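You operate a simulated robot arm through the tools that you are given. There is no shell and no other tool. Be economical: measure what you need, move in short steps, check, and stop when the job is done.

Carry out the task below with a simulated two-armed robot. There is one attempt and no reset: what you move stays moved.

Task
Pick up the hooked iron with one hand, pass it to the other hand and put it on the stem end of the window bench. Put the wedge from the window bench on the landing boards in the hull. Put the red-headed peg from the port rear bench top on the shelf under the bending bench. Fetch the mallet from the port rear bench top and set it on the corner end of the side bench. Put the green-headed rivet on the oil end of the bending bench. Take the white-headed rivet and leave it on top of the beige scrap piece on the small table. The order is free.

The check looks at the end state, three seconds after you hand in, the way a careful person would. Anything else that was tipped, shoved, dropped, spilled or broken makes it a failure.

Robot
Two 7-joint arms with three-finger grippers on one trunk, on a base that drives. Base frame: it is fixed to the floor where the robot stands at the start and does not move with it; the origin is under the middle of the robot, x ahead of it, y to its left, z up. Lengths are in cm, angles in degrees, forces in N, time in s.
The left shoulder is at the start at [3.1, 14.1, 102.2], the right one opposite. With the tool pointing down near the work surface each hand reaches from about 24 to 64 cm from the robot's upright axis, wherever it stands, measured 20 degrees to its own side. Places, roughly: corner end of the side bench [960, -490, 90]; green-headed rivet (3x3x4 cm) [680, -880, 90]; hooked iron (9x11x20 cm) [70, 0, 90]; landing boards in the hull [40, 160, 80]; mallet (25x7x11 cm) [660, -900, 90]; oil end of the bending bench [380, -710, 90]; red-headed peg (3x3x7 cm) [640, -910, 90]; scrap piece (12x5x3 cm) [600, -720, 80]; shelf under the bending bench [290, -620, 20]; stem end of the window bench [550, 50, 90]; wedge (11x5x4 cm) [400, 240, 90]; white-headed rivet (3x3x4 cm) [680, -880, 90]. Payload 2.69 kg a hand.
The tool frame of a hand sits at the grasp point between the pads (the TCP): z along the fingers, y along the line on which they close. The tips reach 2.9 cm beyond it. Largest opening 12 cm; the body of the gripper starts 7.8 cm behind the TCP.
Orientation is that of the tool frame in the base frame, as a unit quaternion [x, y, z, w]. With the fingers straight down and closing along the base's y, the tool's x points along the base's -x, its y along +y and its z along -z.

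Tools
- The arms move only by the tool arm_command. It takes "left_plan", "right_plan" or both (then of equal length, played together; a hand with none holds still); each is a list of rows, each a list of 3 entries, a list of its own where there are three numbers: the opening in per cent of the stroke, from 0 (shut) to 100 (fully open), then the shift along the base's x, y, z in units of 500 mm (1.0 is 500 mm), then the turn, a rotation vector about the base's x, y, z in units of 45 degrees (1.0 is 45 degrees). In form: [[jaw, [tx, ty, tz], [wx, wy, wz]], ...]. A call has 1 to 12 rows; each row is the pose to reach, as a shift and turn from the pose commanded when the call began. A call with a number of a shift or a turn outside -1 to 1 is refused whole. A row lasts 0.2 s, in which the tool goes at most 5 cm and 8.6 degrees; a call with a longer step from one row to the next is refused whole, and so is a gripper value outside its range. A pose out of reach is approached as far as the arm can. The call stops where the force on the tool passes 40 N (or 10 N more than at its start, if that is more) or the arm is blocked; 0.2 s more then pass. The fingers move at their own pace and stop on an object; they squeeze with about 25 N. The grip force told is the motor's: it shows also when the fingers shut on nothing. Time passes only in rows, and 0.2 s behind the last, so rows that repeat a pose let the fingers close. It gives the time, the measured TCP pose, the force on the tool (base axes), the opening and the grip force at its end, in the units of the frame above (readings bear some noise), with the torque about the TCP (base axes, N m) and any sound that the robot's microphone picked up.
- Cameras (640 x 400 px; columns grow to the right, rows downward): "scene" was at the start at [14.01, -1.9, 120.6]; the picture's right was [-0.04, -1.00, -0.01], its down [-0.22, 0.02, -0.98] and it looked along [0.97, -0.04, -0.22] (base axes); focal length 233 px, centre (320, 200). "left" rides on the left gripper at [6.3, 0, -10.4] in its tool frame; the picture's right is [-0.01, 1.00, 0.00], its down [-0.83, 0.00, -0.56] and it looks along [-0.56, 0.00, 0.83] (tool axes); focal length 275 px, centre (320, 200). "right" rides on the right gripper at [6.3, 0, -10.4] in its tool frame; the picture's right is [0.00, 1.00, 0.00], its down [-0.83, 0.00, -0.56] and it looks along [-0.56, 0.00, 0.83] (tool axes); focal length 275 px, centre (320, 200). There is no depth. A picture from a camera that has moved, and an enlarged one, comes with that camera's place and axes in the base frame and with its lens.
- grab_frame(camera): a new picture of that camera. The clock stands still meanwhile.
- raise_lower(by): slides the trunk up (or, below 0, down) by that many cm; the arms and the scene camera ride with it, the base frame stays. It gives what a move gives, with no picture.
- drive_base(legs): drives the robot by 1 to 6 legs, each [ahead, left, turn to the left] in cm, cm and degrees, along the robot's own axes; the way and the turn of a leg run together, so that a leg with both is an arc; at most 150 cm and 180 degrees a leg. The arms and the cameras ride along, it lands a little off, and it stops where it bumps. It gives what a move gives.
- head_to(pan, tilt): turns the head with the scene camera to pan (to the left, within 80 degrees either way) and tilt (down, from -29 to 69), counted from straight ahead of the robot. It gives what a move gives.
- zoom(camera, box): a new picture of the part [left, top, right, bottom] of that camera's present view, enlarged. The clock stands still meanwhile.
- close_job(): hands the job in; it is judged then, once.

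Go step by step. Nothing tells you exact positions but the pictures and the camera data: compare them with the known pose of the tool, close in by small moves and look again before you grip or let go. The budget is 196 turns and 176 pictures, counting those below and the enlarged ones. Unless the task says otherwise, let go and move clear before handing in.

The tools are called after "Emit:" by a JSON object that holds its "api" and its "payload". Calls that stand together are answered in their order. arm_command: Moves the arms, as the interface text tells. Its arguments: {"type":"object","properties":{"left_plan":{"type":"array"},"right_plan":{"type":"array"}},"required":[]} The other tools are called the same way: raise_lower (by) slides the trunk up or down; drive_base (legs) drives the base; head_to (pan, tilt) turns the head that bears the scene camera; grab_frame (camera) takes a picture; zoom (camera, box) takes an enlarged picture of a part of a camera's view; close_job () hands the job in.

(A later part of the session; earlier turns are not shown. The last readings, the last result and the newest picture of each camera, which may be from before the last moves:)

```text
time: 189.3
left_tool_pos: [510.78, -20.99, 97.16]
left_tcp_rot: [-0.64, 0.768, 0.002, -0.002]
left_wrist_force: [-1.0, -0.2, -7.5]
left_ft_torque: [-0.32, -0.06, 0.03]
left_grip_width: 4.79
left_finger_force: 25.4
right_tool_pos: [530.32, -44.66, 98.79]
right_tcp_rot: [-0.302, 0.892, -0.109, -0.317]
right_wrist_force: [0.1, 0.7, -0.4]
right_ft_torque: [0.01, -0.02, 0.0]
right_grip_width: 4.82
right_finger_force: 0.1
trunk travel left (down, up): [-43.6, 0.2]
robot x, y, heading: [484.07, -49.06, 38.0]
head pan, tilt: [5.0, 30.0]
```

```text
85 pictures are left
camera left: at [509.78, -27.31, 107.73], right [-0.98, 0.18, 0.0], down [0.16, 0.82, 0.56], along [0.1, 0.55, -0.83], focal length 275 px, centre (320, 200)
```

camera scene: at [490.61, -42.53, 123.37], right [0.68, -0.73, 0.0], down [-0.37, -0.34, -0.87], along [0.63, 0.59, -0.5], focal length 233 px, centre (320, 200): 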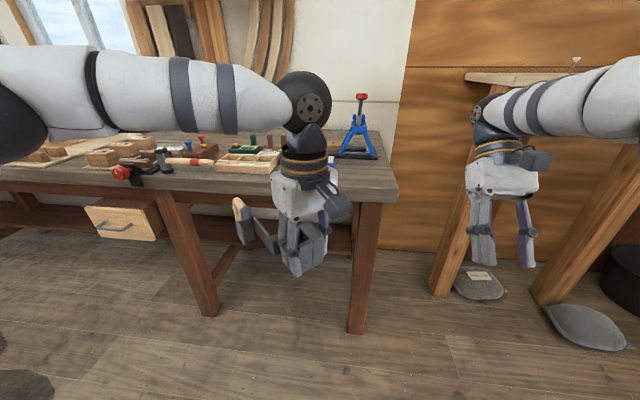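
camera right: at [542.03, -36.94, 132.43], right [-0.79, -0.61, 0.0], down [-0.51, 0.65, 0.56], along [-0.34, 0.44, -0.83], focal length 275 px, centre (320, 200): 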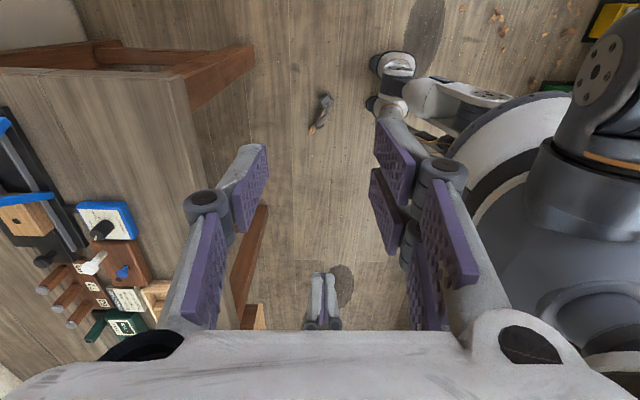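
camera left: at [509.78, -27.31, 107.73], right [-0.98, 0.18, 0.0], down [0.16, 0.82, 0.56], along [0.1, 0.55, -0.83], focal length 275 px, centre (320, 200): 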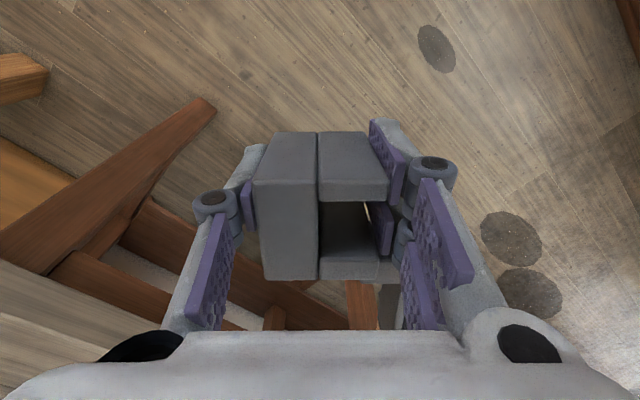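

The iron is level and steady. I'll raise it a bit, turn it so that it lies along the bench, and drive closer.

Emit:
{"api": "arm_command", "payload": {"left_plan": [[0, [0, 0, 0.04], [0, 0, 0.16]], [0, [0, 0, 0.08], [0, 0, 0.32]], [0, [0, 0, 0.12], [0, 0, 0.48]], [0, [0, 0, 0.16], [0, 0, 0.64]], [0, [0, 0, 0.18], [0, 0, 0.8]], [0, [0, 0, 0.18], [0, 0, 0.95]]]}}

Emit:
{"api": "drive_base", "payload": {"legs": [[0, -12, 0], [31, 0, 0]]}}

Emit:
{"api": "head_to", "payload": {"pan": 5, "tilt": 38}}

Emit:
{"api": "grab_frame", "payload": {"camera": "scene"}}

Emit:
{"api": "grab_frame", "payload": {"camera": "left"}}

```text
time: 190.7
left_tool_pos: [510.72, -20.99, 106.46]
left_tcp_rot: [0.877, -0.48, -0.001, 0.002]
left_wrist_force: [-0.1, -0.3, -7.2]
left_ft_torque: [-0.15, -0.22, -0.03]
left_grip_width: 4.75
left_finger_force: 25.2
right_tool_pos: [530.34, -44.76, 98.77]
right_tcp_rot: [-0.303, 0.892, -0.111, -0.317]
right_wrist_force: [-0.8, -0.2, 0.3]
right_ft_torque: [0.02, 0.0, 0.02]
right_grip_width: 4.78
right_finger_force: 0.0
trunk travel left (down, up): [-43.6, 0.2]
robot x, y, heading: [483.92, -48.86, 37.7]
head pan, tilt: [5.0, 30.0]
```

```text
time: 194.0
left_tool_pos: [542.68, -11.19, 106.59]
left_tcp_rot: [0.877, -0.481, -0.001, 0.003]
left_wrist_force: [-0.2, 0.2, -8.0]
left_ft_torque: [-0.19, -0.22, 0.05]
left_grip_width: 4.79
left_finger_force: 24.9
right_tool_pos: [562.41, -34.64, 98.93]
right_tcp_rot: [-0.303, 0.892, -0.111, -0.317]
right_wrist_force: [-0.8, 1.0, 0.1]
right_ft_torque: [0.02, -0.03, 0.05]
right_grip_width: 4.81
right_finger_force: 0.1
trunk travel left (down, up): [-43.6, 0.2]
robot x, y, heading: [515.72, -39.07, 38.1]
head pan, tilt: [5.0, 30.0]
```

```text
time: 194.7
left_tool_pos: [542.71, -11.1, 106.48]
left_tcp_rot: [0.877, -0.481, -0.002, 0.003]
left_wrist_force: [-0.8, -0.3, -7.7]
left_ft_torque: [-0.21, -0.26, 0.01]
left_grip_width: 4.76
left_finger_force: 25.2
right_tool_pos: [562.41, -34.66, 98.93]
right_tcp_rot: [-0.304, 0.892, -0.111, -0.317]
right_wrist_force: [-0.3, 0.7, -0.8]
right_ft_torque: [-0.02, 0.01, -0.01]
right_grip_width: 4.8
right_finger_force: 0.1
trunk travel left (down, up): [-43.6, 0.2]
robot x, y, heading: [515.39, -39.28, 37.9]
head pan, tilt: [5.0, 38.0]
```

```text
84 pictures are left
camera scene: at [522.34, -32.99, 122.14], right [0.68, -0.73, 0.0], down [-0.45, -0.42, -0.79], along [0.58, 0.54, -0.62], focal length 233 px, centre (320, 200)
```

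scene: 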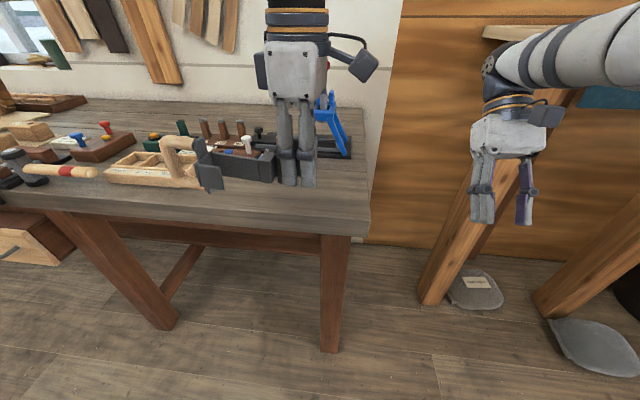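

```text
83 pictures are left
camera left: at [546.18, -16.46, 117.02], right [-0.85, -0.53, 0.0], down [-0.44, 0.7, 0.56], along [-0.3, 0.47, -0.83], focal length 275 px, centre (320, 200)
```

left: 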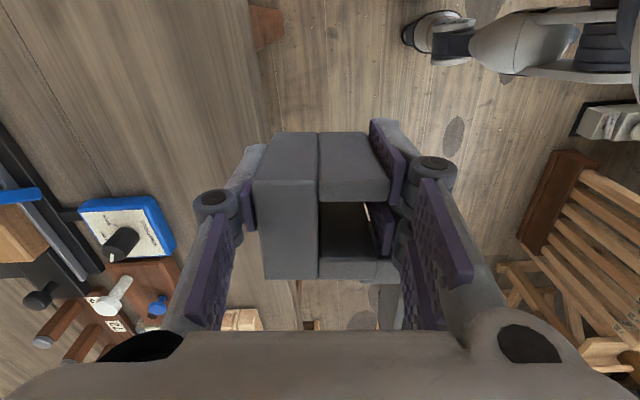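

Emit:
{"api": "arm_command", "payload": {"left_plan": [[0, [0.06, 0.04, 0], [0, 0, 0.06]], [0, [0.12, 0.08, 0], [0, 0, 0.13]], [0, [0.18, 0.12, 0], [0, 0, 0.13]], [0, [0.234, 0.16, 0], [0, 0, 0.13]], [0, [0.234, 0.16, -0.07], [0, 0, 0.13]], [0, [0.234, 0.16, -0.14], [0, 0, 0.13]], [0, [0.234, 0.16, -0.18], [0, 0, 0.13]]]}}

Emit:
{"api": "grab_frame", "payload": {"camera": "scene"}}

Emit:
{"api": "grab_frame", "payload": {"camera": "left"}}

```text
time: 196.3
left_tool_pos: [554.24, -3.37, 97.68]
left_tcp_rot: [0.9, -0.435, -0.001, 0.003]
left_wrist_force: [0.6, 0.5, -8.1]
left_ft_torque: [-0.11, -0.24, 0.02]
left_grip_width: 4.79
left_finger_force: 25.1
left hand out of reach, approached as far as the arm can: row 4, 5, 6
right_tool_pos: [562.52, -34.76, 98.83]
right_tcp_rot: [-0.303, 0.892, -0.11, -0.317]
right_wrist_force: [0.4, -0.3, 0.6]
right_ft_torque: [0.0, 0.01, 0.02]
right_grip_width: 4.8
right_finger_force: 0.1
trunk travel left (down, up): [-43.6, 0.2]
robot x, y, heading: [516.09, -39.46, 37.9]
head pan, tilt: [5.0, 38.0]
```

```text
82 pictures are left
camera scene: at [522.39, -33.0, 122.14], right [0.68, -0.73, 0.0], down [-0.45, -0.42, -0.79], along [0.58, 0.54, -0.62], focal length 233 px, centre (320, 200)
```

scene: 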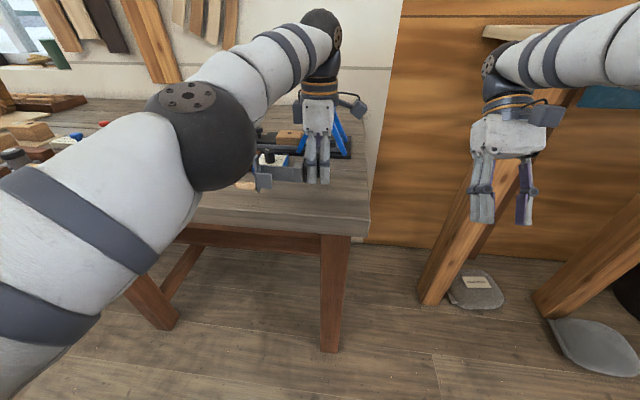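

```text
81 pictures are left
camera left: at [558.33, -8.31, 108.11], right [-0.79, -0.62, 0.0], down [-0.51, 0.66, 0.56], along [-0.35, 0.44, -0.83], focal length 275 px, centre (320, 200)
```

left: 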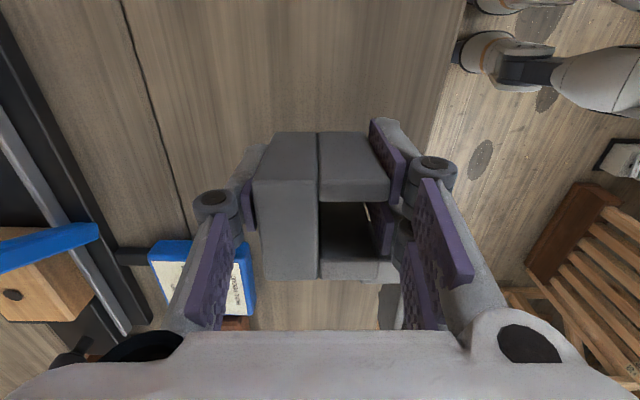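

The tab would sit right at the bench edge, so I'll go 2 cm further in and lower gently until contact.

Emit:
{"api": "arm_command", "payload": {"left_plan": [[0, [0.031, 0.025, 0], [0, 0, 0]], [0, [0.031, 0.025, -0.02], [0, 0, 0]], [0, [0.031, 0.025, -0.035], [0, 0, 0]], [0, [0.031, 0.025, -0.05], [0, 0, 0]]]}}

Emit:
{"api": "zoom", "payload": {"camera": "scene", "box": [230, 80, 390, 240]}}

```text
time: 197.3
left_tool_pos: [554.54, -3.01, 95.2]
left_tcp_rot: [0.9, -0.435, 0.0, 0.002]
left_wrist_force: [0.1, 0.1, -6.8]
left_ft_torque: [-0.18, -0.28, -0.02]
left_grip_width: 4.78
left_finger_force: 24.6
left hand out of reach, approached as far as the arm can: row 1, 2, 3, 4
right_tool_pos: [562.49, -34.85, 98.9]
right_tcp_rot: [-0.303, 0.892, -0.111, -0.317]
right_wrist_force: [0.5, -0.2, -1.3]
right_ft_torque: [0.02, 0.0, -0.01]
right_grip_width: 4.79
right_finger_force: 0.0
trunk travel left (down, up): [-43.6, 0.2]
robot x, y, heading: [515.51, -39.05, 37.7]
head pan, tilt: [5.0, 38.0]
```

```text
2.50 times, centred on (310, 160) of scene
camera zoom: at [522.35, -33.0, 122.14], right [0.68, -0.73, 0.0], down [-0.45, -0.42, -0.79], along [0.58, 0.54, -0.62], focal length 583 px, centre (345, 300)
```

zoom: 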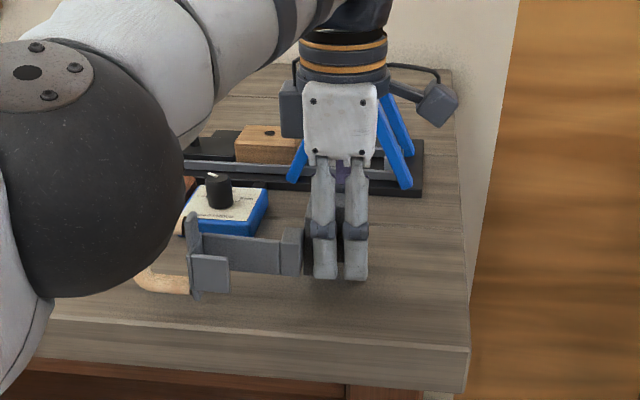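

Emit:
{"api": "arm_command", "payload": {"left_plan": [[0, [0, 0, -0.008], [0, 0, 0]], [0, [0, 0, -0.016], [0, 0, 0]]]}}

Emit:
{"api": "arm_command", "payload": {"left_plan": [[0, [0, 0, -0.008], [0, 0, 0]], [0, [0, 0, -0.014], [0, 0, 0]]]}}

Emit:
{"api": "zoom", "payload": {"camera": "scene", "box": [230, 80, 390, 240]}}

```text
time: 197.9
left_tool_pos: [554.8, -3.0, 94.52]
left_tcp_rot: [0.9, -0.437, -0.001, 0.003]
left_wrist_force: [0.5, 0.4, -8.8]
left_ft_torque: [-0.12, -0.24, 0.01]
left_grip_width: 4.79
left_finger_force: 25.0
right_tool_pos: [562.54, -34.87, 98.86]
right_tcp_rot: [-0.303, 0.892, -0.111, -0.317]
right_wrist_force: [-0.4, -0.5, 0.2]
right_ft_torque: [0.01, 0.01, 0.03]
right_grip_width: 4.79
right_finger_force: 0.1
trunk travel left (down, up): [-43.6, 0.2]
robot x, y, heading: [515.74, -39.37, 38.2]
head pan, tilt: [5.0, 38.0]
```

```text
time: 198.5
left_tool_pos: [554.75, -2.94, 93.77]
left_tcp_rot: [0.9, -0.436, -0.001, 0.003]
left_wrist_force: [0.3, -0.3, -7.3]
left_ft_torque: [-0.16, -0.28, 0.0]
left_grip_width: 4.8
left_finger_force: 25.5
right_tool_pos: [562.37, -34.75, 98.85]
right_tcp_rot: [-0.303, 0.892, -0.11, -0.316]
right_wrist_force: [0.5, 0.5, 0.5]
right_ft_torque: [0.01, -0.02, 0.0]
right_grip_width: 4.78
right_finger_force: 0.0
trunk travel left (down, up): [-43.6, 0.2]
robot x, y, heading: [515.81, -39.25, 37.8]
head pan, tilt: [5.0, 38.0]
```

```text
2.50 times, centred on (310, 160) of scene
camera zoom: at [522.36, -32.97, 122.13], right [0.68, -0.73, 0.0], down [-0.45, -0.42, -0.79], along [0.58, 0.54, -0.62], focal length 583 px, centre (345, 300)
```

zoom: 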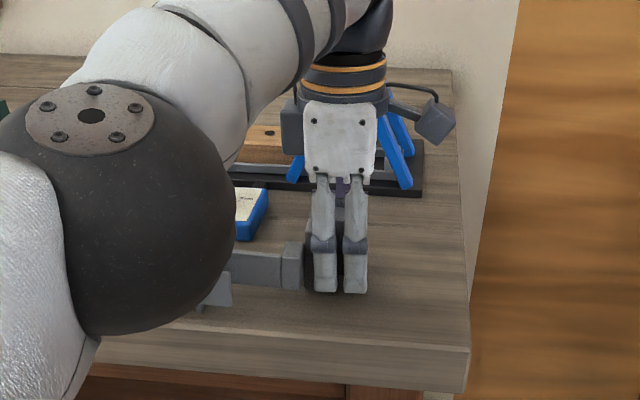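

Emit:
{"api": "arm_command", "payload": {"left_plan": [[0, [0, 0, -0.008], [0, 0, 0]], [0, [0, 0, -0.016], [0, 0, 0]]]}}

Emit:
{"api": "arm_command", "payload": {"left_plan": [[0, [0, 0, -0.008], [0, 0, 0]], [0, [0, 0, -0.016], [0, 0, 0]]]}}

Emit:
{"api": "grab_frame", "payload": {"camera": "left"}}

```text
time: 199.1
left_tool_pos: [554.67, -2.89, 93.53]
left_tcp_rot: [0.9, -0.435, 0.001, -0.002]
left_wrist_force: [0.1, 1.7, 19.0]
left_ft_torque: [-0.02, -0.04, -0.11]
left_grip_width: 4.76
left_finger_force: 25.2
right_tool_pos: [562.38, -34.81, 99.21]
right_tcp_rot: [-0.304, 0.893, -0.11, -0.314]
right_wrist_force: [-0.7, 0.4, 0.1]
right_ft_torque: [0.0, 0.01, -0.01]
right_grip_width: 4.81
right_finger_force: 0.0
trunk travel left (down, up): [-43.6, 0.2]
robot x, y, heading: [515.78, -39.22, 38.0]
head pan, tilt: [5.0, 38.0]
```

```text
time: 199.9
left_tool_pos: [554.71, -3.04, 92.76]
left_tcp_rot: [0.9, -0.436, 0.0, -0.001]
left_wrist_force: [-3.1, -0.7, 30.8]
left_ft_torque: [-0.68, 0.73, -0.19]
left_grip_width: 4.78
left_finger_force: 24.4
right_tool_pos: [562.27, -34.94, 99.03]
right_tcp_rot: [-0.303, 0.893, -0.111, -0.315]
right_wrist_force: [-0.2, -0.4, 0.6]
right_ft_torque: [0.03, -0.03, -0.03]
right_grip_width: 4.8
right_finger_force: 0.0
trunk travel left (down, up): [-43.6, 0.2]
robot x, y, heading: [515.71, -39.44, 38.1]
head pan, tilt: [5.0, 38.0]
stopped in row 2 (left hand): the force on the tool passed its limit at 41 N (the readings are from after the stop); the commanded pose is now the measured one
```

```text
78 pictures are left
camera left: at [558.7, -8.03, 103.29], right [-0.79, -0.62, 0.0], down [-0.51, 0.65, 0.56], along [-0.34, 0.44, -0.83], focal length 275 px, centre (320, 200)
```

left: 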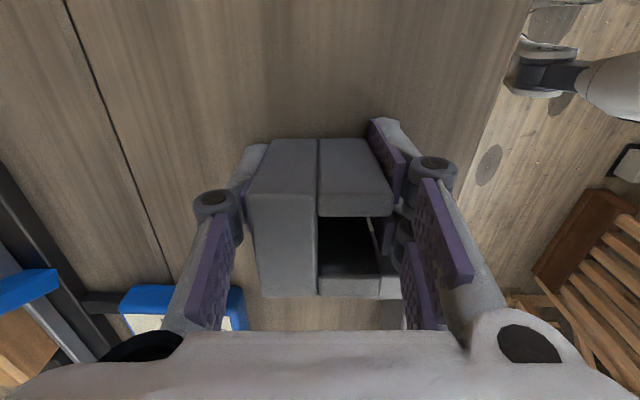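

Contact. I'll ease off slightly and open, then rise straight up.

Emit:
{"api": "arm_command", "payload": {"left_plan": [[0, [0, 0, 0.008], [0, 0, 0]], [45, [0, 0, 0.008], [0, 0, 0]], [58, [0, 0, 0.008], [0, 0, 0]], [58, [0, 0, 0.03], [0, 0, 0]], [60, [0, 0, 0.1], [0, 0, 0]], [60, [0, 0, 0.18], [0, 0, 0]], [60, [0, 0, 0.26], [0, 0, 0]]]}}

Emit:
{"api": "grab_frame", "payload": {"camera": "left"}}

Emit:
{"api": "zoom", "payload": {"camera": "scene", "box": [190, 80, 390, 240]}}

```text
time: 201.5
left_tool_pos: [552.54, -3.31, 102.27]
left_tcp_rot: [0.9, -0.435, -0.003, 0.002]
left_wrist_force: [-0.4, 0.7, 0.1]
left_ft_torque: [0.04, 0.02, 0.02]
left_grip_width: 7.19
left_finger_force: 0.0
left hand out of reach, approached as far as the arm can: row 5, 6, 7
right_tool_pos: [562.51, -34.83, 98.82]
right_tcp_rot: [-0.303, 0.892, -0.111, -0.317]
right_wrist_force: [-0.2, 1.2, 1.1]
right_ft_torque: [0.03, 0.01, -0.03]
right_grip_width: 4.79
right_finger_force: 0.1
trunk travel left (down, up): [-43.6, 0.2]
robot x, y, heading: [515.93, -38.82, 38.0]
head pan, tilt: [5.0, 38.0]
```

```text
77 pictures are left
camera left: at [556.64, -8.31, 112.72], right [-0.79, -0.62, 0.0], down [-0.51, 0.66, 0.56], along [-0.35, 0.44, -0.83], focal length 275 px, centre (320, 200)
```

left: 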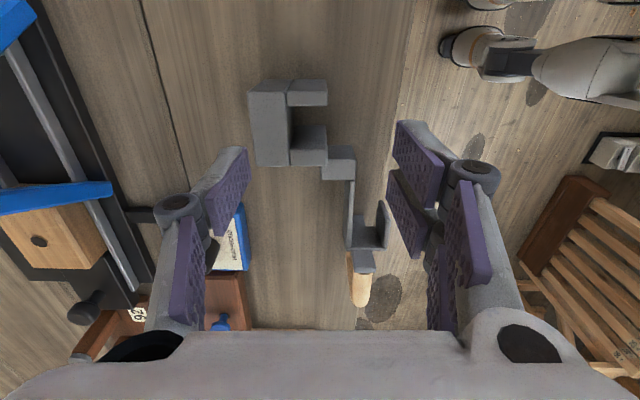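

```text
2.50 times, centred on (290, 160) of scene
camera zoom: at [522.35, -33.06, 122.14], right [0.68, -0.73, 0.0], down [-0.45, -0.42, -0.79], along [0.58, 0.54, -0.62], focal length 583 px, centre (395, 300)
```

zoom: 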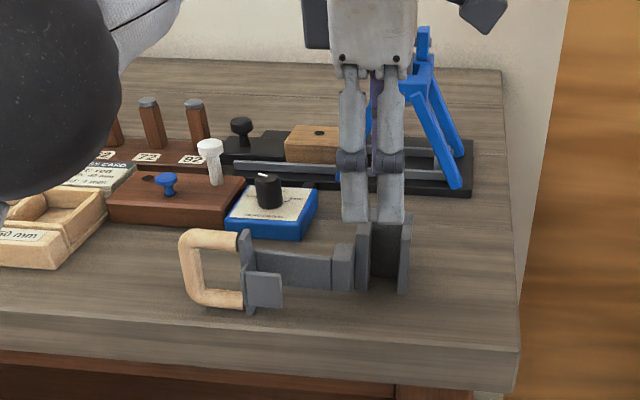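

The iron lies safely on the bench's stem end. I'll withdraw the hand up and back, then drive to the wedge end.

Emit:
{"api": "arm_command", "payload": {"left_plan": [[60, [-0.03, -0.024, 0.05], [0, 0, 0]], [60, [-0.08, -0.06, 0.12], [0, 0, 0]], [60, [-0.14, -0.11, 0.2], [0, 0, 0]], [60, [-0.2, -0.16, 0.25], [0, 0, 0]]]}}

Emit:
{"api": "drive_base", "payload": {"legs": [[-28, 0, 0], [0, 0, 90], [150, 0, 0], [105, 0, 0]]}}

Emit:
{"api": "head_to", "payload": {"pan": -40, "tilt": 25}}

Emit:
{"api": "grab_frame", "payload": {"camera": "scene"}}

```text
refused: row 3 steps farther than a row can; nothing moved
```

```text
time: 216.3
left_tool_pos: [345.5, 115.8, 102.05]
left_tcp_rot: [0.939, 0.344, 0.0, 0.004]
left_wrist_force: [0.1, 0.4, -1.0]
left_ft_torque: [-0.03, 0.01, 0.0]
left_grip_width: 7.21
left_finger_force: 0.0
right_tool_pos: [376.9, 126.65, 98.88]
right_tcp_rot: [0.851, -0.404, 0.304, 0.142]
right_wrist_force: [0.2, 0.1, -0.2]
right_ft_torque: [0.02, 0.01, -0.01]
right_grip_width: 4.8
right_finger_force: 0.1
trunk travel left (down, up): [-43.6, 0.2]
robot x, y, heading: [382.33, 80.43, 129.6]
head pan, tilt: [5.0, 38.0]
stopped in leg 4: the robot was blocked; the commanded pose is now the measured one
```

```text
time: 217.4
left_tool_pos: [345.38, 115.69, 102.07]
left_tcp_rot: [0.939, 0.344, 0.0, 0.003]
left_wrist_force: [0.1, 0.0, 0.5]
left_ft_torque: [-0.03, 0.01, 0.03]
left_grip_width: 7.2
left_finger_force: 0.0
right_tool_pos: [376.8, 126.45, 98.92]
right_tcp_rot: [0.851, -0.404, 0.303, 0.141]
right_wrist_force: [-0.3, 0.1, -1.0]
right_ft_torque: [-0.02, 0.03, 0.0]
right_grip_width: 4.8
right_finger_force: 0.0
trunk travel left (down, up): [-43.6, 0.2]
robot x, y, heading: [382.83, 80.37, 129.6]
head pan, tilt: [-40.0, 25.0]
```

```text
75 pictures are left
camera scene: at [382.14, 89.64, 124.17], right [1.0, -0.01, 0.0], down [0.0, -0.42, -0.91], along [0.01, 0.91, -0.42], focal length 233 px, centre (320, 200)
```

scene: 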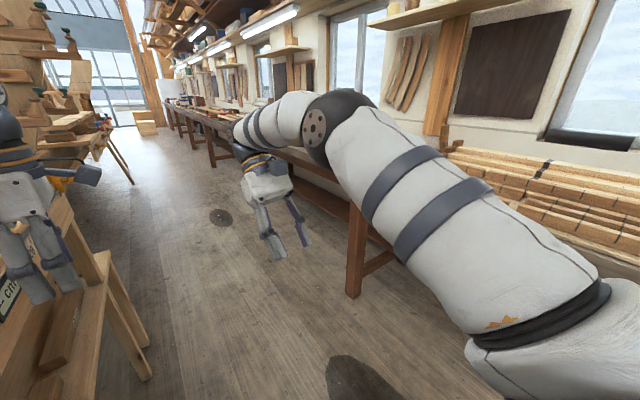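

The base was blocked near a wooden stand on the left. I'll look to the left to see what touched.

Emit:
{"api": "head_to", "payload": {"pan": 25, "tilt": 30}}

Emit:
{"api": "grab_frame", "payload": {"camera": "scene"}}

Emit:
{"api": "grab_frame", "payload": {"camera": "left"}}

```text
time: 218.8
left_tool_pos: [345.37, 115.74, 102.2]
left_tcp_rot: [0.939, 0.344, 0.0, 0.003]
left_wrist_force: [-0.6, -0.1, 0.4]
left_ft_torque: [0.02, 0.04, -0.01]
left_grip_width: 7.2
left_finger_force: 0.1
right_tool_pos: [376.66, 126.34, 98.95]
right_tcp_rot: [0.852, -0.403, 0.304, 0.14]
right_wrist_force: [0.8, -0.9, 0.6]
right_ft_torque: [-0.01, 0.01, 0.0]
right_grip_width: 4.79
right_finger_force: 0.0
trunk travel left (down, up): [-43.6, 0.2]
robot x, y, heading: [382.34, 80.01, 129.7]
head pan, tilt: [25.0, 30.0]
```

```text
74 pictures are left
camera scene: at [373.91, 84.32, 123.38], right [0.43, 0.9, 0.0], down [0.45, -0.22, -0.87], along [-0.78, 0.37, -0.5], focal length 233 px, centre (320, 200)
```

scene: 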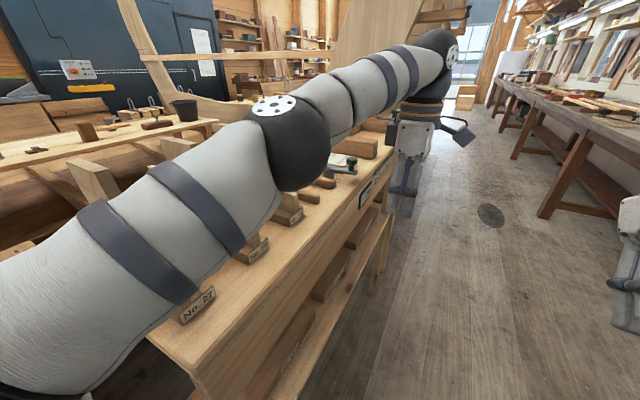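

```text
73 pictures are left
camera left: at [350.3, 119.79, 112.67], right [0.64, -0.77, 0.0], down [-0.64, -0.53, 0.56], along [-0.42, -0.36, -0.83], focal length 275 px, centre (320, 200)
```

left: 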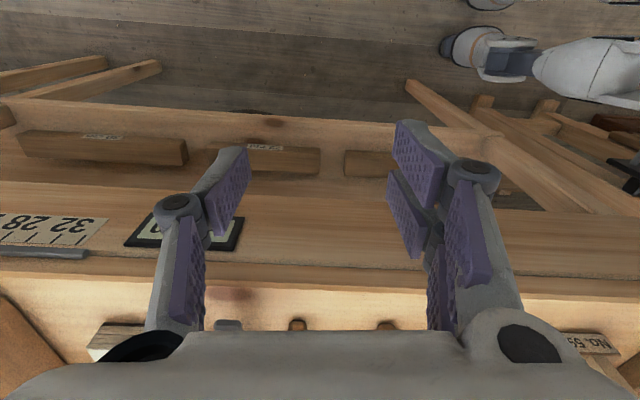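

The base touched the end of a long numbered-parts stand; nothing looks displaced. I'll back off, retract and raise both hands, then face the bench and move sideways along it.

Emit:
{"api": "drive_base", "payload": {"legs": [[-22, 0, 0]]}}

Emit:
{"api": "arm_command", "payload": {"left_plan": [[60, [0.04, -0.048, 0.045], [0, 0, 0]], [60, [0.08, -0.096, 0.09], [0, 0, 0]], [60, [0.12, -0.144, 0.135], [0, 0, 0]], [60, [0.16, -0.19, 0.18], [0, 0, 0]], [60, [0.2, -0.24, 0.225], [0, 0, 0]], [60, [0.24, -0.288, 0.27], [0, 0, 0]]], "right_plan": [[40, [0, 0, 0.05], [0, 0, 0]], [40, [0, 0, 0.1], [0, 0, 0]], [40, [0, 0, 0.15], [0, 0, 0]], [40, [0, 0, 0.2], [0, 0, 0]], [40, [0, 0, 0.25], [0, 0, 0]], [40, [0, 0, 0.3], [0, 0, 0]]]}}

Emit:
{"api": "drive_base", "payload": {"legs": [[0, 0, -91.4], [22, 0, 0]]}}

Emit:
{"api": "head_to", "payload": {"pan": 55, "tilt": 25}}

Emit:
{"api": "grab_frame", "payload": {"camera": "scene"}}

```text
time: 220.4
left_tool_pos: [359.52, 98.74, 102.2]
left_tcp_rot: [0.939, 0.343, 0.0, 0.002]
left_wrist_force: [0.4, 0.0, -0.7]
left_ft_torque: [0.01, -0.01, -0.03]
left_grip_width: 7.17
left_finger_force: 0.1
right_tool_pos: [390.84, 109.46, 98.98]
right_tcp_rot: [0.851, -0.404, 0.303, 0.141]
right_wrist_force: [0.4, -0.4, 0.1]
right_ft_torque: [0.01, 0.02, 0.02]
right_grip_width: 4.83
right_finger_force: 0.0
trunk travel left (down, up): [-43.6, 0.2]
robot x, y, heading: [396.26, 63.2, 129.7]
head pan, tilt: [25.0, 30.0]
```

```text
time: 221.8
left_tool_pos: [371.54, 84.33, 115.79]
left_tcp_rot: [0.939, 0.343, -0.001, 0.002]
left_wrist_force: [-0.8, -0.4, 0.5]
left_ft_torque: [0.03, 0.03, -0.01]
left_grip_width: 7.2
left_finger_force: 0.1
right_tool_pos: [391.62, 107.0, 104.79]
right_tcp_rot: [0.858, -0.404, 0.289, 0.128]
right_wrist_force: [0.1, -0.3, -0.2]
right_ft_torque: [0.03, -0.01, 0.01]
right_grip_width: 4.79
right_finger_force: 0.0
right hand out of reach, approached as far as the arm can: row 1, 2, 3, 4, 5, 6
trunk travel left (down, up): [-43.6, 0.2]
robot x, y, heading: [396.48, 63.14, 129.8]
head pan, tilt: [25.0, 30.0]
```

```text
time: 227.4
left_tool_pos: [435.86, 100.7, 115.68]
left_tcp_rot: [0.9, -0.435, -0.003, 0.001]
left_wrist_force: [0.3, 0.0, -0.2]
left_ft_torque: [-0.01, 0.03, 0.0]
left_grip_width: 7.19
left_finger_force: 0.1
right_tool_pos: [457.76, 79.92, 104.69]
right_tcp_rot: [-0.308, 0.897, -0.11, -0.298]
right_wrist_force: [0.6, 0.2, -0.2]
right_ft_torque: [0.03, -0.01, 0.0]
right_grip_width: 4.81
right_finger_force: 0.0
trunk travel left (down, up): [-43.6, 0.2]
robot x, y, heading: [413.58, 76.39, 37.8]
head pan, tilt: [25.0, 30.0]
```

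```text
time: 228.4
left_tool_pos: [435.79, 100.63, 115.69]
left_tcp_rot: [0.901, -0.435, -0.002, 0.002]
left_wrist_force: [0.2, -0.3, -0.7]
left_ft_torque: [-0.01, 0.02, 0.03]
left_grip_width: 7.2
left_finger_force: 0.2
right_tool_pos: [457.93, 80.04, 104.86]
right_tcp_rot: [-0.307, 0.897, -0.109, -0.298]
right_wrist_force: [0.0, 0.9, -0.4]
right_ft_torque: [-0.02, -0.02, -0.02]
right_grip_width: 4.81
right_finger_force: 0.1
trunk travel left (down, up): [-43.6, 0.2]
robot x, y, heading: [413.51, 76.41, 37.8]
head pan, tilt: [55.0, 25.0]
```

```text
72 pictures are left
camera scene: at [413.44, 85.81, 124.17], right [1.0, 0.05, 0.0], down [0.02, -0.42, -0.91], along [-0.04, 0.91, -0.42], focal length 233 px, centre (320, 200)
```

scene: 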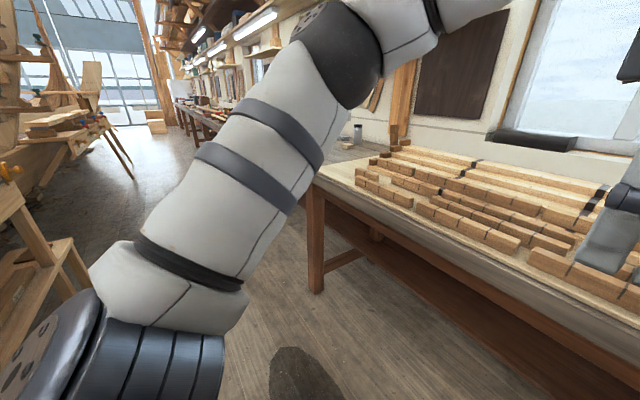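

Emit:
{"api": "drive_base", "payload": {"legs": [[4, 0, 0.5], [0, 115, 0]]}}

Emit:
{"api": "head_to", "payload": {"pan": 30, "tilt": 32}}

Emit:
{"api": "grab_frame", "payload": {"camera": "scene"}}

Emit:
{"api": "grab_frame", "payload": {"camera": "left"}}

```text
time: 237.8
left_tool_pos: [367.42, 192.14, 115.7]
left_tcp_rot: [0.906, -0.423, -0.002, 0.002]
left_wrist_force: [-0.2, 0.0, -0.6]
left_ft_torque: [0.03, -0.02, 0.03]
left_grip_width: 7.22
left_finger_force: 0.0
right_tool_pos: [389.98, 171.88, 104.82]
right_tcp_rot: [-0.318, 0.893, -0.113, -0.297]
right_wrist_force: [-0.9, 0.1, 0.3]
right_ft_torque: [0.0, -0.01, 0.03]
right_grip_width: 4.83
right_finger_force: 0.2
trunk travel left (down, up): [-43.6, 0.2]
robot x, y, heading: [345.78, 167.33, 39.3]
head pan, tilt: [55.0, 25.0]
```

```text
time: 238.7
left_tool_pos: [367.44, 192.12, 115.71]
left_tcp_rot: [0.906, -0.423, -0.002, 0.001]
left_wrist_force: [-0.4, 0.4, -0.4]
left_ft_torque: [0.01, 0.03, 0.0]
left_grip_width: 7.21
left_finger_force: 0.0
right_tool_pos: [390.11, 171.92, 104.8]
right_tcp_rot: [-0.318, 0.893, -0.113, -0.297]
right_wrist_force: [-0.2, -0.4, 0.1]
right_ft_torque: [0.02, 0.01, 0.02]
right_grip_width: 4.8
right_finger_force: 0.1
trunk travel left (down, up): [-43.6, 0.2]
robot x, y, heading: [346.22, 166.73, 39.1]
head pan, tilt: [30.0, 32.0]
```

```text
71 pictures are left
camera scene: at [349.39, 175.76, 123.07], right [0.94, -0.35, 0.0], down [-0.19, -0.5, -0.85], along [0.3, 0.79, -0.53], focal length 233 px, centre (320, 200)
```

scene: 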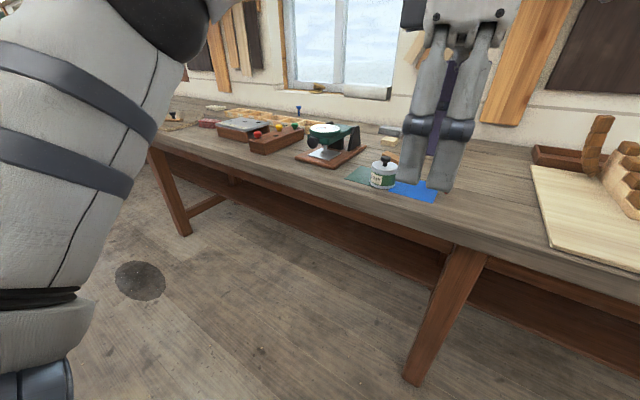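

```text
70 pictures are left
camera left: at [371.67, 187.25, 126.22], right [-0.77, -0.64, 0.0], down [-0.53, 0.64, 0.56], along [-0.36, 0.43, -0.83], focal length 275 px, centre (320, 200)
```

left: 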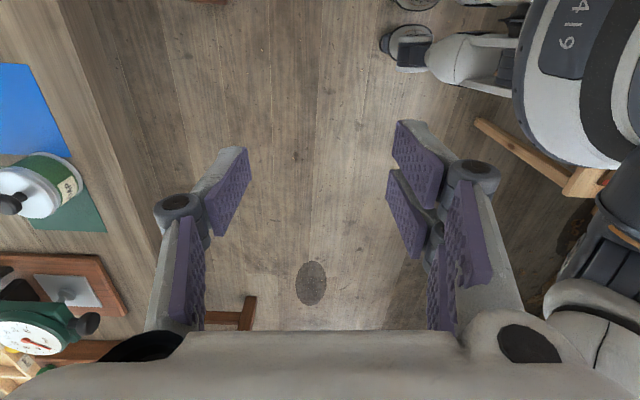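

Emit:
{"api": "zoom", "payload": {"camera": "scene", "box": [330, 100, 450, 210]}}

```text
3.64 times, centred on (390, 155) of scene
camera zoom: at [349.39, 175.76, 123.07], right [0.94, -0.35, 0.0], down [-0.19, -0.5, -0.85], along [0.3, 0.79, -0.53], focal length 848 px, centre (66, 364)
```

zoom: 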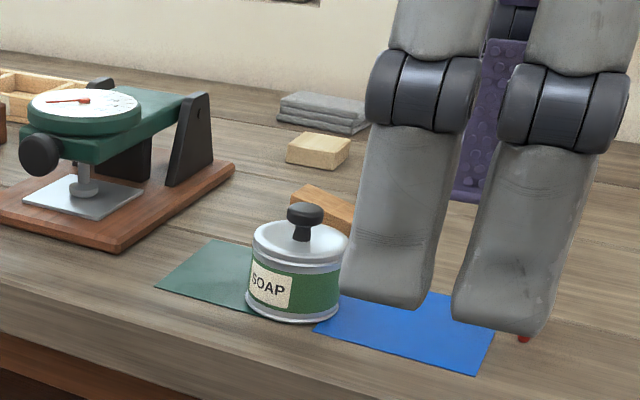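

The wedge lies behind the soap can at about [402,241,91]. I'll straighten and raise the right hand, slide left to avoid the bench leg, and move in close.

Emit:
{"api": "arm_command", "payload": {"right_plan": [[50, [-0.015, -0.012, 0.04], [0.107, -0.125, 0]], [50, [-0.03, -0.024, 0.08], [0.214, -0.25, 0]], [50, [-0.045, -0.036, 0.12], [0.32, -0.376, 0]], [50, [-0.06, -0.048, 0.16], [0.427, -0.5, 0]], [50, [-0.08, -0.06, 0.2], [0.534, -0.626, 0]], [50, [-0.08, -0.06, 0.24], [0.534, -0.626, 0]]]}}

Emit:
{"api": "drive_base", "payload": {"legs": [[0, 41, -1], [12, 0, 0]]}}

Emit:
{"api": "head_to", "payload": {"pan": -5, "tilt": 40}}

Emit:
{"api": "grab_frame", "payload": {"camera": "scene"}}

Emit:
{"api": "grab_frame", "payload": {"camera": "right"}}

```text
time: 240.1
left_tool_pos: [367.47, 192.17, 115.76]
left_tcp_rot: [0.906, -0.423, -0.001, 0.002]
left_wrist_force: [0.3, -0.3, 1.4]
left_ft_torque: [0.0, -0.02, 0.02]
left_grip_width: 7.18
left_finger_force: 0.0
right_tool_pos: [387.74, 169.19, 117.42]
right_tcp_rot: [-0.336, 0.942, 0.001, -0.001]
right_wrist_force: [0.0, 0.0, 0.1]
right_ft_torque: [-0.01, -0.01, -0.05]
right_grip_width: 5.97
right_finger_force: 0.1
right hand out of reach, approached as far as the arm can: row 5, 6
trunk travel left (down, up): [-43.6, 0.2]
robot x, y, heading: [346.11, 167.19, 39.3]
head pan, tilt: [30.0, 32.0]
```

```text
time: 244.6
left_tool_pos: [350.91, 231.26, 115.77]
left_tcp_rot: [0.904, -0.427, -0.002, 0.001]
left_wrist_force: [-0.1, 0.5, 0.0]
left_ft_torque: [0.0, 0.03, -0.01]
left_grip_width: 7.21
left_finger_force: 0.1
right_tool_pos: [371.08, 208.12, 117.34]
right_tcp_rot: [-0.332, 0.943, 0.001, -0.003]
right_wrist_force: [0.2, -0.5, 0.4]
right_ft_torque: [-0.03, 0.03, -0.01]
right_grip_width: 6.0
right_finger_force: 0.0
trunk travel left (down, up): [-43.6, 0.2]
robot x, y, heading: [329.44, 206.44, 39.0]
head pan, tilt: [30.0, 32.0]
```

```text
time: 245.6
left_tool_pos: [350.85, 231.19, 115.68]
left_tcp_rot: [0.905, -0.426, -0.003, 0.001]
left_wrist_force: [0.3, 0.0, -0.1]
left_ft_torque: [0.03, -0.02, 0.01]
left_grip_width: 7.19
left_finger_force: 0.0
right_tool_pos: [371.15, 208.0, 117.21]
right_tcp_rot: [-0.332, 0.943, 0.002, -0.004]
right_wrist_force: [0.3, -0.8, 0.2]
right_ft_torque: [-0.01, 0.0, 0.01]
right_grip_width: 6.0
right_finger_force: 0.0
trunk travel left (down, up): [-43.6, 0.2]
robot x, y, heading: [329.44, 206.12, 38.9]
head pan, tilt: [-5.0, 40.0]
```

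```text
68 pictures are left
camera scene: at [335.41, 212.97, 122.19], right [0.73, -0.69, 0.0], down [-0.42, -0.44, -0.79], along [0.55, 0.57, -0.61], focal length 233 px, centre (320, 200)
```

scene: 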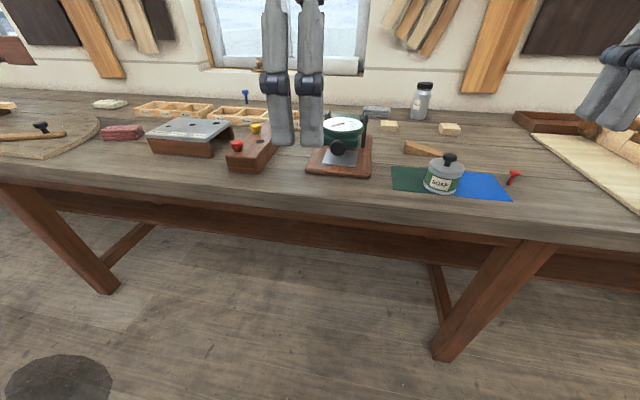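

```text
67 pictures are left
camera right: at [366.27, 203.88, 127.73], right [-0.63, 0.78, 0.01], down [0.65, 0.52, 0.55], along [0.42, 0.35, -0.83], focal length 275 px, centre (320, 200)
```

right: 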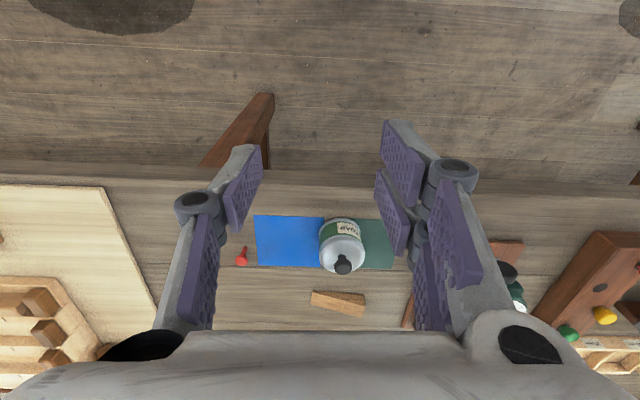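

Emit:
{"api": "drive_base", "payload": {"legs": [[16, 0, -0.8]]}}

Emit:
{"api": "arm_command", "payload": {"right_plan": [[60, [0.02, 0.018, -0.01], [0, 0, 0.167]], [60, [0.05, 0.04, -0.02], [0, 0, 0.333]], [60, [0.08, 0.06, -0.03], [0, 0, 0.5]], [60, [0.11, 0.09, -0.04], [0, 0, 0.667]], [60, [0.14, 0.11, -0.05], [0, 0, 0.833]], [60, [0.16, 0.13, -0.06], [0, 0, 1.0]]]}}

Emit:
{"api": "arm_command", "payload": {"right_plan": [[60, [0, 0, 0], [0, 0, 0.167]], [60, [0, 0, -0.02], [0, 0, 0.333]], [60, [0, 0, -0.04], [0, 0, 0.5]], [60, [0, 0, -0.06], [0, 0, 0.667]], [60, [0, 0, -0.08], [0, 0, 0.833]], [60, [0, 0, -0.1], [0, 0, 1.0]]]}}

Emit:
{"api": "grab_frame", "payload": {"camera": "right"}}

```text
time: 247.1
left_tool_pos: [363.6, 240.94, 115.75]
left_tcp_rot: [0.902, -0.431, -0.002, 0.002]
left_wrist_force: [0.0, 0.1, 0.0]
left_ft_torque: [0.0, 0.05, 0.01]
left_grip_width: 7.21
left_finger_force: 0.1
right_tool_pos: [383.61, 217.32, 117.28]
right_tcp_rot: [-0.326, 0.946, 0.003, -0.004]
right_wrist_force: [-0.5, 0.0, -0.2]
right_ft_torque: [0.01, 0.02, -0.01]
right_grip_width: 5.99
right_finger_force: 0.0
trunk travel left (down, up): [-43.6, 0.2]
robot x, y, heading: [341.5, 216.43, 38.2]
head pan, tilt: [-5.0, 40.0]
```

```text
time: 248.5
left_tool_pos: [363.61, 240.95, 115.66]
left_tcp_rot: [0.902, -0.431, -0.002, 0.002]
left_wrist_force: [1.1, -0.4, 1.1]
left_ft_torque: [0.0, 0.04, -0.03]
left_grip_width: 7.19
left_finger_force: 0.0
right_tool_pos: [391.67, 223.96, 114.34]
right_tcp_rot: [-0.664, 0.748, 0.003, -0.004]
right_wrist_force: [0.1, -0.3, -0.4]
right_ft_torque: [-0.03, 0.05, 0.02]
right_grip_width: 7.2
right_finger_force: 0.1
trunk travel left (down, up): [-43.6, 0.2]
robot x, y, heading: [341.69, 216.39, 38.0]
head pan, tilt: [-5.0, 40.0]
```

```text
time: 249.9
left_tool_pos: [363.61, 240.91, 115.7]
left_tcp_rot: [0.902, -0.433, -0.002, 0.002]
left_wrist_force: [0.2, 0.7, 0.7]
left_ft_torque: [0.01, -0.01, 0.01]
left_grip_width: 7.2
left_finger_force: 0.1
right_tool_pos: [391.63, 223.92, 109.37]
right_tcp_rot: [0.899, -0.438, 0.0, 0.005]
right_wrist_force: [-0.3, -0.1, 0.3]
right_ft_torque: [0.01, 0.02, -0.01]
right_grip_width: 7.21
right_finger_force: 0.1
trunk travel left (down, up): [-43.6, 0.2]
robot x, y, heading: [341.33, 216.52, 38.2]
head pan, tilt: [-5.0, 40.0]
```

```text
66 pictures are left
camera right: at [395.45, 218.79, 119.9], right [-0.78, -0.62, 0.01], down [-0.51, 0.66, 0.55], along [-0.35, 0.43, -0.83], focal length 275 px, centre (320, 200)
```

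right: 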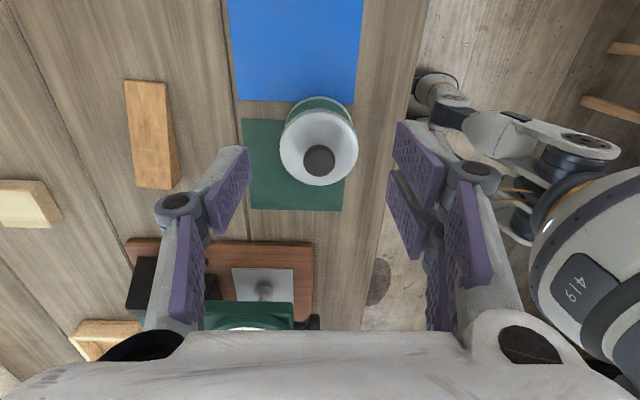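

Emit:
{"api": "arm_command", "payload": {"right_plan": [[60, [0.05, 0.06, 0], [0, 0, 0.1]], [60, [0.1, 0.12, 0], [0, 0, 0.19]], [60, [0.16, 0.19, 0], [0, 0, 0.19]], [60, [0.226, 0.27, 0], [0, 0, 0.19]], [60, [0.226, 0.284, -0.08], [0, 0, 0.19]], [60, [0.226, 0.284, -0.16], [0, 0, 0.19]]]}}

Emit:
{"api": "grab_frame", "payload": {"camera": "right"}}

Emit:
{"api": "grab_frame", "payload": {"camera": "scene"}}

```text
refused: row 4 steps farther than a row can; nothing moved
```

```text
65 pictures are left
camera right: at [395.45, 218.79, 119.9], right [-0.78, -0.62, 0.01], down [-0.51, 0.66, 0.55], along [-0.35, 0.43, -0.83], focal length 275 px, centre (320, 200)
```

right: 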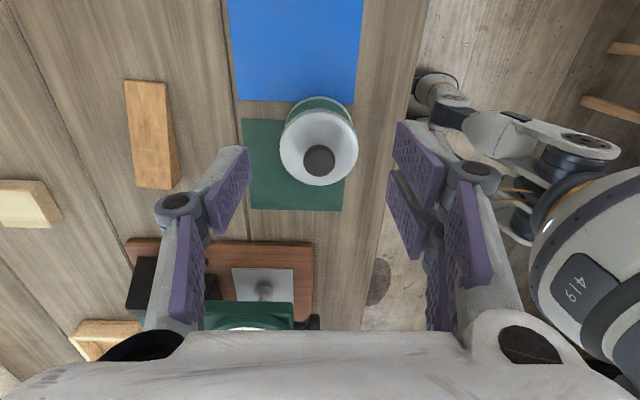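

```text
64 pictures are left
camera scene: at [349.02, 221.2, 121.84], right [0.55, -0.84, 0.0], down [-0.54, -0.35, -0.77], along [0.64, 0.42, -0.64], focal length 233 px, centre (320, 200)
```

scene: 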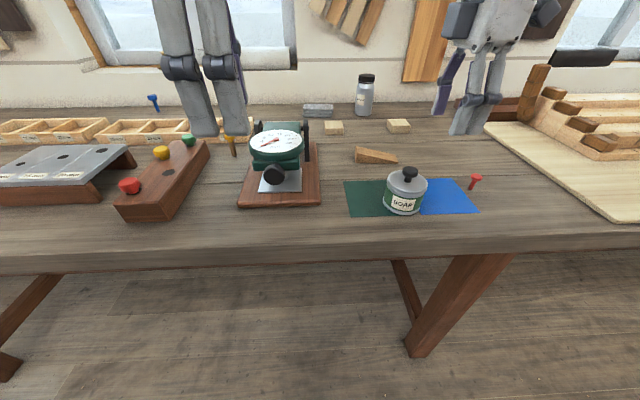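

The wedge is thicker at its left end; I'll go above that part in even steps.

Emit:
{"api": "arm_command", "payload": {"right_plan": [[60, [0.038, 0.063, 0], [0, 0, 0.1]], [60, [0.076, 0.127, 0], [0, 0, 0.19]], [60, [0.114, 0.19, 0], [0, 0, 0.19]], [60, [0.152, 0.254, 0], [0, 0, 0.19]], [60, [0.19, 0.318, 0], [0, 0, 0.19]], [60, [0.19, 0.318, -0.08], [0, 0, 0.19]], [60, [0.19, 0.318, -0.16], [0, 0, 0.19]]]}}

Emit:
{"api": "grab_frame", "payload": {"camera": "right"}}

```text
time: 251.5
left_tool_pos: [363.68, 240.91, 115.76]
left_tcp_rot: [0.902, -0.432, -0.001, 0.001]
left_wrist_force: [0.9, -1.1, -0.6]
left_ft_torque: [0.05, -0.02, -0.03]
left_grip_width: 7.18
left_finger_force: 0.1
right_tool_pos: [396.69, 234.1, 100.14]
right_tcp_rot: [0.929, -0.369, -0.001, 0.005]
right_wrist_force: [0.3, -0.1, 0.0]
right_ft_torque: [0.04, 0.03, 0.01]
right_grip_width: 7.19
right_finger_force: 0.0
right hand out of reach, approached as far as the arm can: row 3, 4, 5, 6, 7
trunk travel left (down, up): [-43.6, 0.2]
robot x, y, heading: [341.98, 215.87, 38.3]
head pan, tilt: [-5.0, 40.0]
```

```text
63 pictures are left
camera right: at [401.31, 229.73, 110.74], right [-0.68, -0.73, 0.01], down [-0.6, 0.57, 0.55], along [-0.41, 0.37, -0.83], focal length 275 px, centre (320, 200)
```

right: 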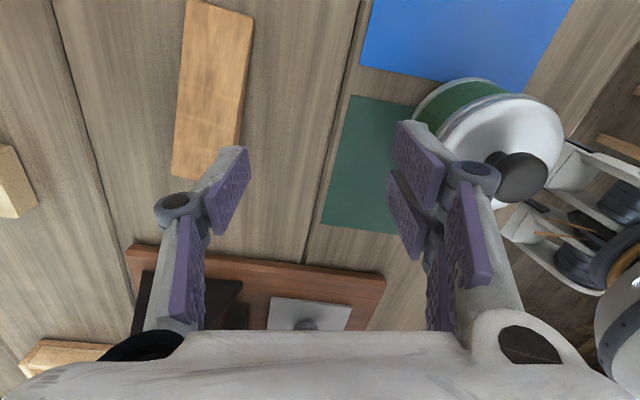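

The arm is at its limit; I'll nudge the base forward 7 cm, moving the hand away from the soap can.

Emit:
{"api": "drive_base", "payload": {"legs": [[7, 0, 0]]}}

Emit:
{"api": "grab_frame", "payload": {"camera": "right"}}

```text
time: 252.5
left_tool_pos: [369.13, 245.29, 115.72]
left_tcp_rot: [0.902, -0.432, -0.002, 0.003]
left_wrist_force: [0.2, -0.8, -0.2]
left_ft_torque: [-0.03, 0.07, 0.01]
left_grip_width: 7.2
left_finger_force: 0.1
right_tool_pos: [402.33, 238.44, 100.37]
right_tcp_rot: [0.929, -0.371, 0.001, 0.006]
right_wrist_force: [0.2, 0.3, -0.7]
right_ft_torque: [-0.01, 0.01, 0.02]
right_grip_width: 7.2
right_finger_force: 0.1
trunk travel left (down, up): [-43.6, 0.2]
robot x, y, heading: [347.5, 220.58, 38.1]
head pan, tilt: [-5.0, 40.0]
```

```text
62 pictures are left
camera right: at [406.87, 234.05, 110.77], right [-0.68, -0.73, 0.01], down [-0.6, 0.57, 0.55], along [-0.41, 0.37, -0.83], focal length 275 px, centre (320, 200)
```

right: 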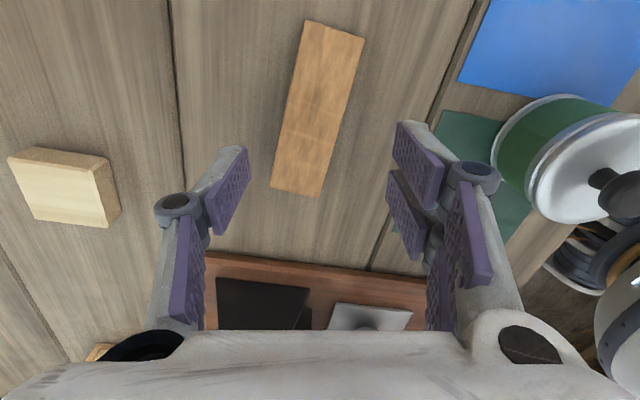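

Emit:
{"api": "arm_command", "payload": {"right_plan": [[60, [-0.01, 0.02, 0], [0, 0, -0.16]], [60, [-0.02, 0.04, -0.03], [0, 0, -0.31]], [60, [-0.02, 0.04, -0.09], [0, 0, -0.31]], [60, [-0.02, 0.04, -0.146], [0, 0, -0.31]]]}}

Emit:
{"api": "grab_frame", "payload": {"camera": "right"}}

```text
time: 253.5
left_tool_pos: [369.27, 245.18, 115.79]
left_tcp_rot: [0.902, -0.432, -0.002, 0.003]
left_wrist_force: [0.0, -0.3, -0.7]
left_ft_torque: [-0.01, 0.01, 0.01]
left_grip_width: 7.2
left_finger_force: 0.2
right_tool_pos: [401.67, 240.83, 93.12]
right_tcp_rot: [0.878, -0.479, -0.001, 0.006]
right_wrist_force: [0.1, 0.3, 0.7]
right_ft_torque: [0.01, -0.03, 0.0]
right_grip_width: 7.19
right_finger_force: 0.1
right hand out of reach, approached as far as the arm can: row 3, 4
trunk travel left (down, up): [-43.6, 0.2]
robot x, y, heading: [347.45, 220.36, 37.9]
head pan, tilt: [-5.0, 40.0]
```

```text
61 pictures are left
camera right: at [405.18, 235.52, 103.54], right [-0.84, -0.54, 0.01], down [-0.45, 0.7, 0.55], along [-0.31, 0.46, -0.83], focal length 275 px, centre (320, 200)
```

right: 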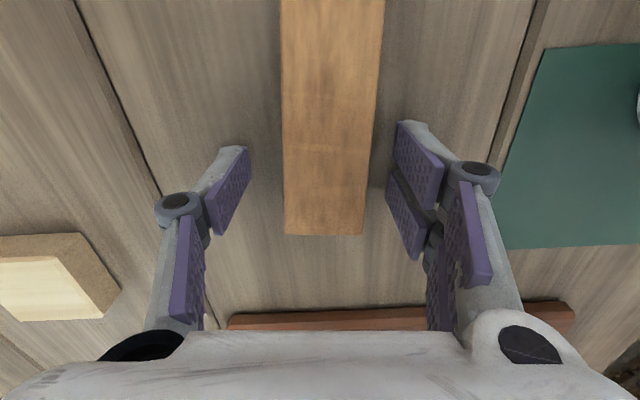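

Aligned over the thick end. Closing and lifting.

Emit:
{"api": "arm_command", "payload": {"right_plan": [[20, [0, 0, 0], [0, 0, 0]], [0, [0, 0, 0], [0, 0, 0]], [0, [0, 0, 0], [0, 0, 0]], [0, [-0.002, -0.002, 0.03], [0, 0, 0]], [0, [-0.005, -0.004, 0.08], [0, 0, 0]], [0, [-0.02, -0.015, 0.15], [0, 0, 0]], [0, [-0.05, -0.04, 0.22], [0, 0, 0]], [0, [-0.09, -0.06, 0.29], [0, 0, 0]], [0, [-0.14, -0.1, 0.35], [0, 0, 0]], [0, [-0.2, -0.14, 0.4], [0, 0, 0]]]}}

Emit:
{"api": "grab_frame", "payload": {"camera": "right"}}

```text
time: 255.7
left_tool_pos: [369.1, 245.15, 115.81]
left_tcp_rot: [0.902, -0.433, -0.001, 0.001]
left_wrist_force: [0.5, 0.6, 0.4]
left_ft_torque: [0.01, -0.01, -0.01]
left_grip_width: 7.19
left_finger_force: 0.1
right_tool_pos: [391.85, 233.81, 113.35]
right_tcp_rot: [0.877, -0.481, -0.001, 0.004]
right_wrist_force: [0.3, 0.3, -0.3]
right_ft_torque: [0.06, -0.04, -0.03]
right_grip_width: 3.93
right_finger_force: 24.9
trunk travel left (down, up): [-43.6, 0.2]
robot x, y, heading: [347.16, 220.29, 38.0]
head pan, tilt: [-5.0, 40.0]
```

```text
60 pictures are left
camera right: at [395.2, 228.35, 123.73], right [-0.84, -0.54, 0.01], down [-0.45, 0.7, 0.55], along [-0.3, 0.46, -0.83], focal length 275 px, centre (320, 200)
```

right: 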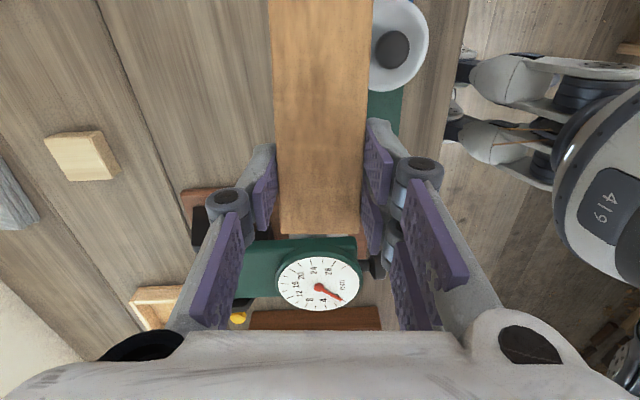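

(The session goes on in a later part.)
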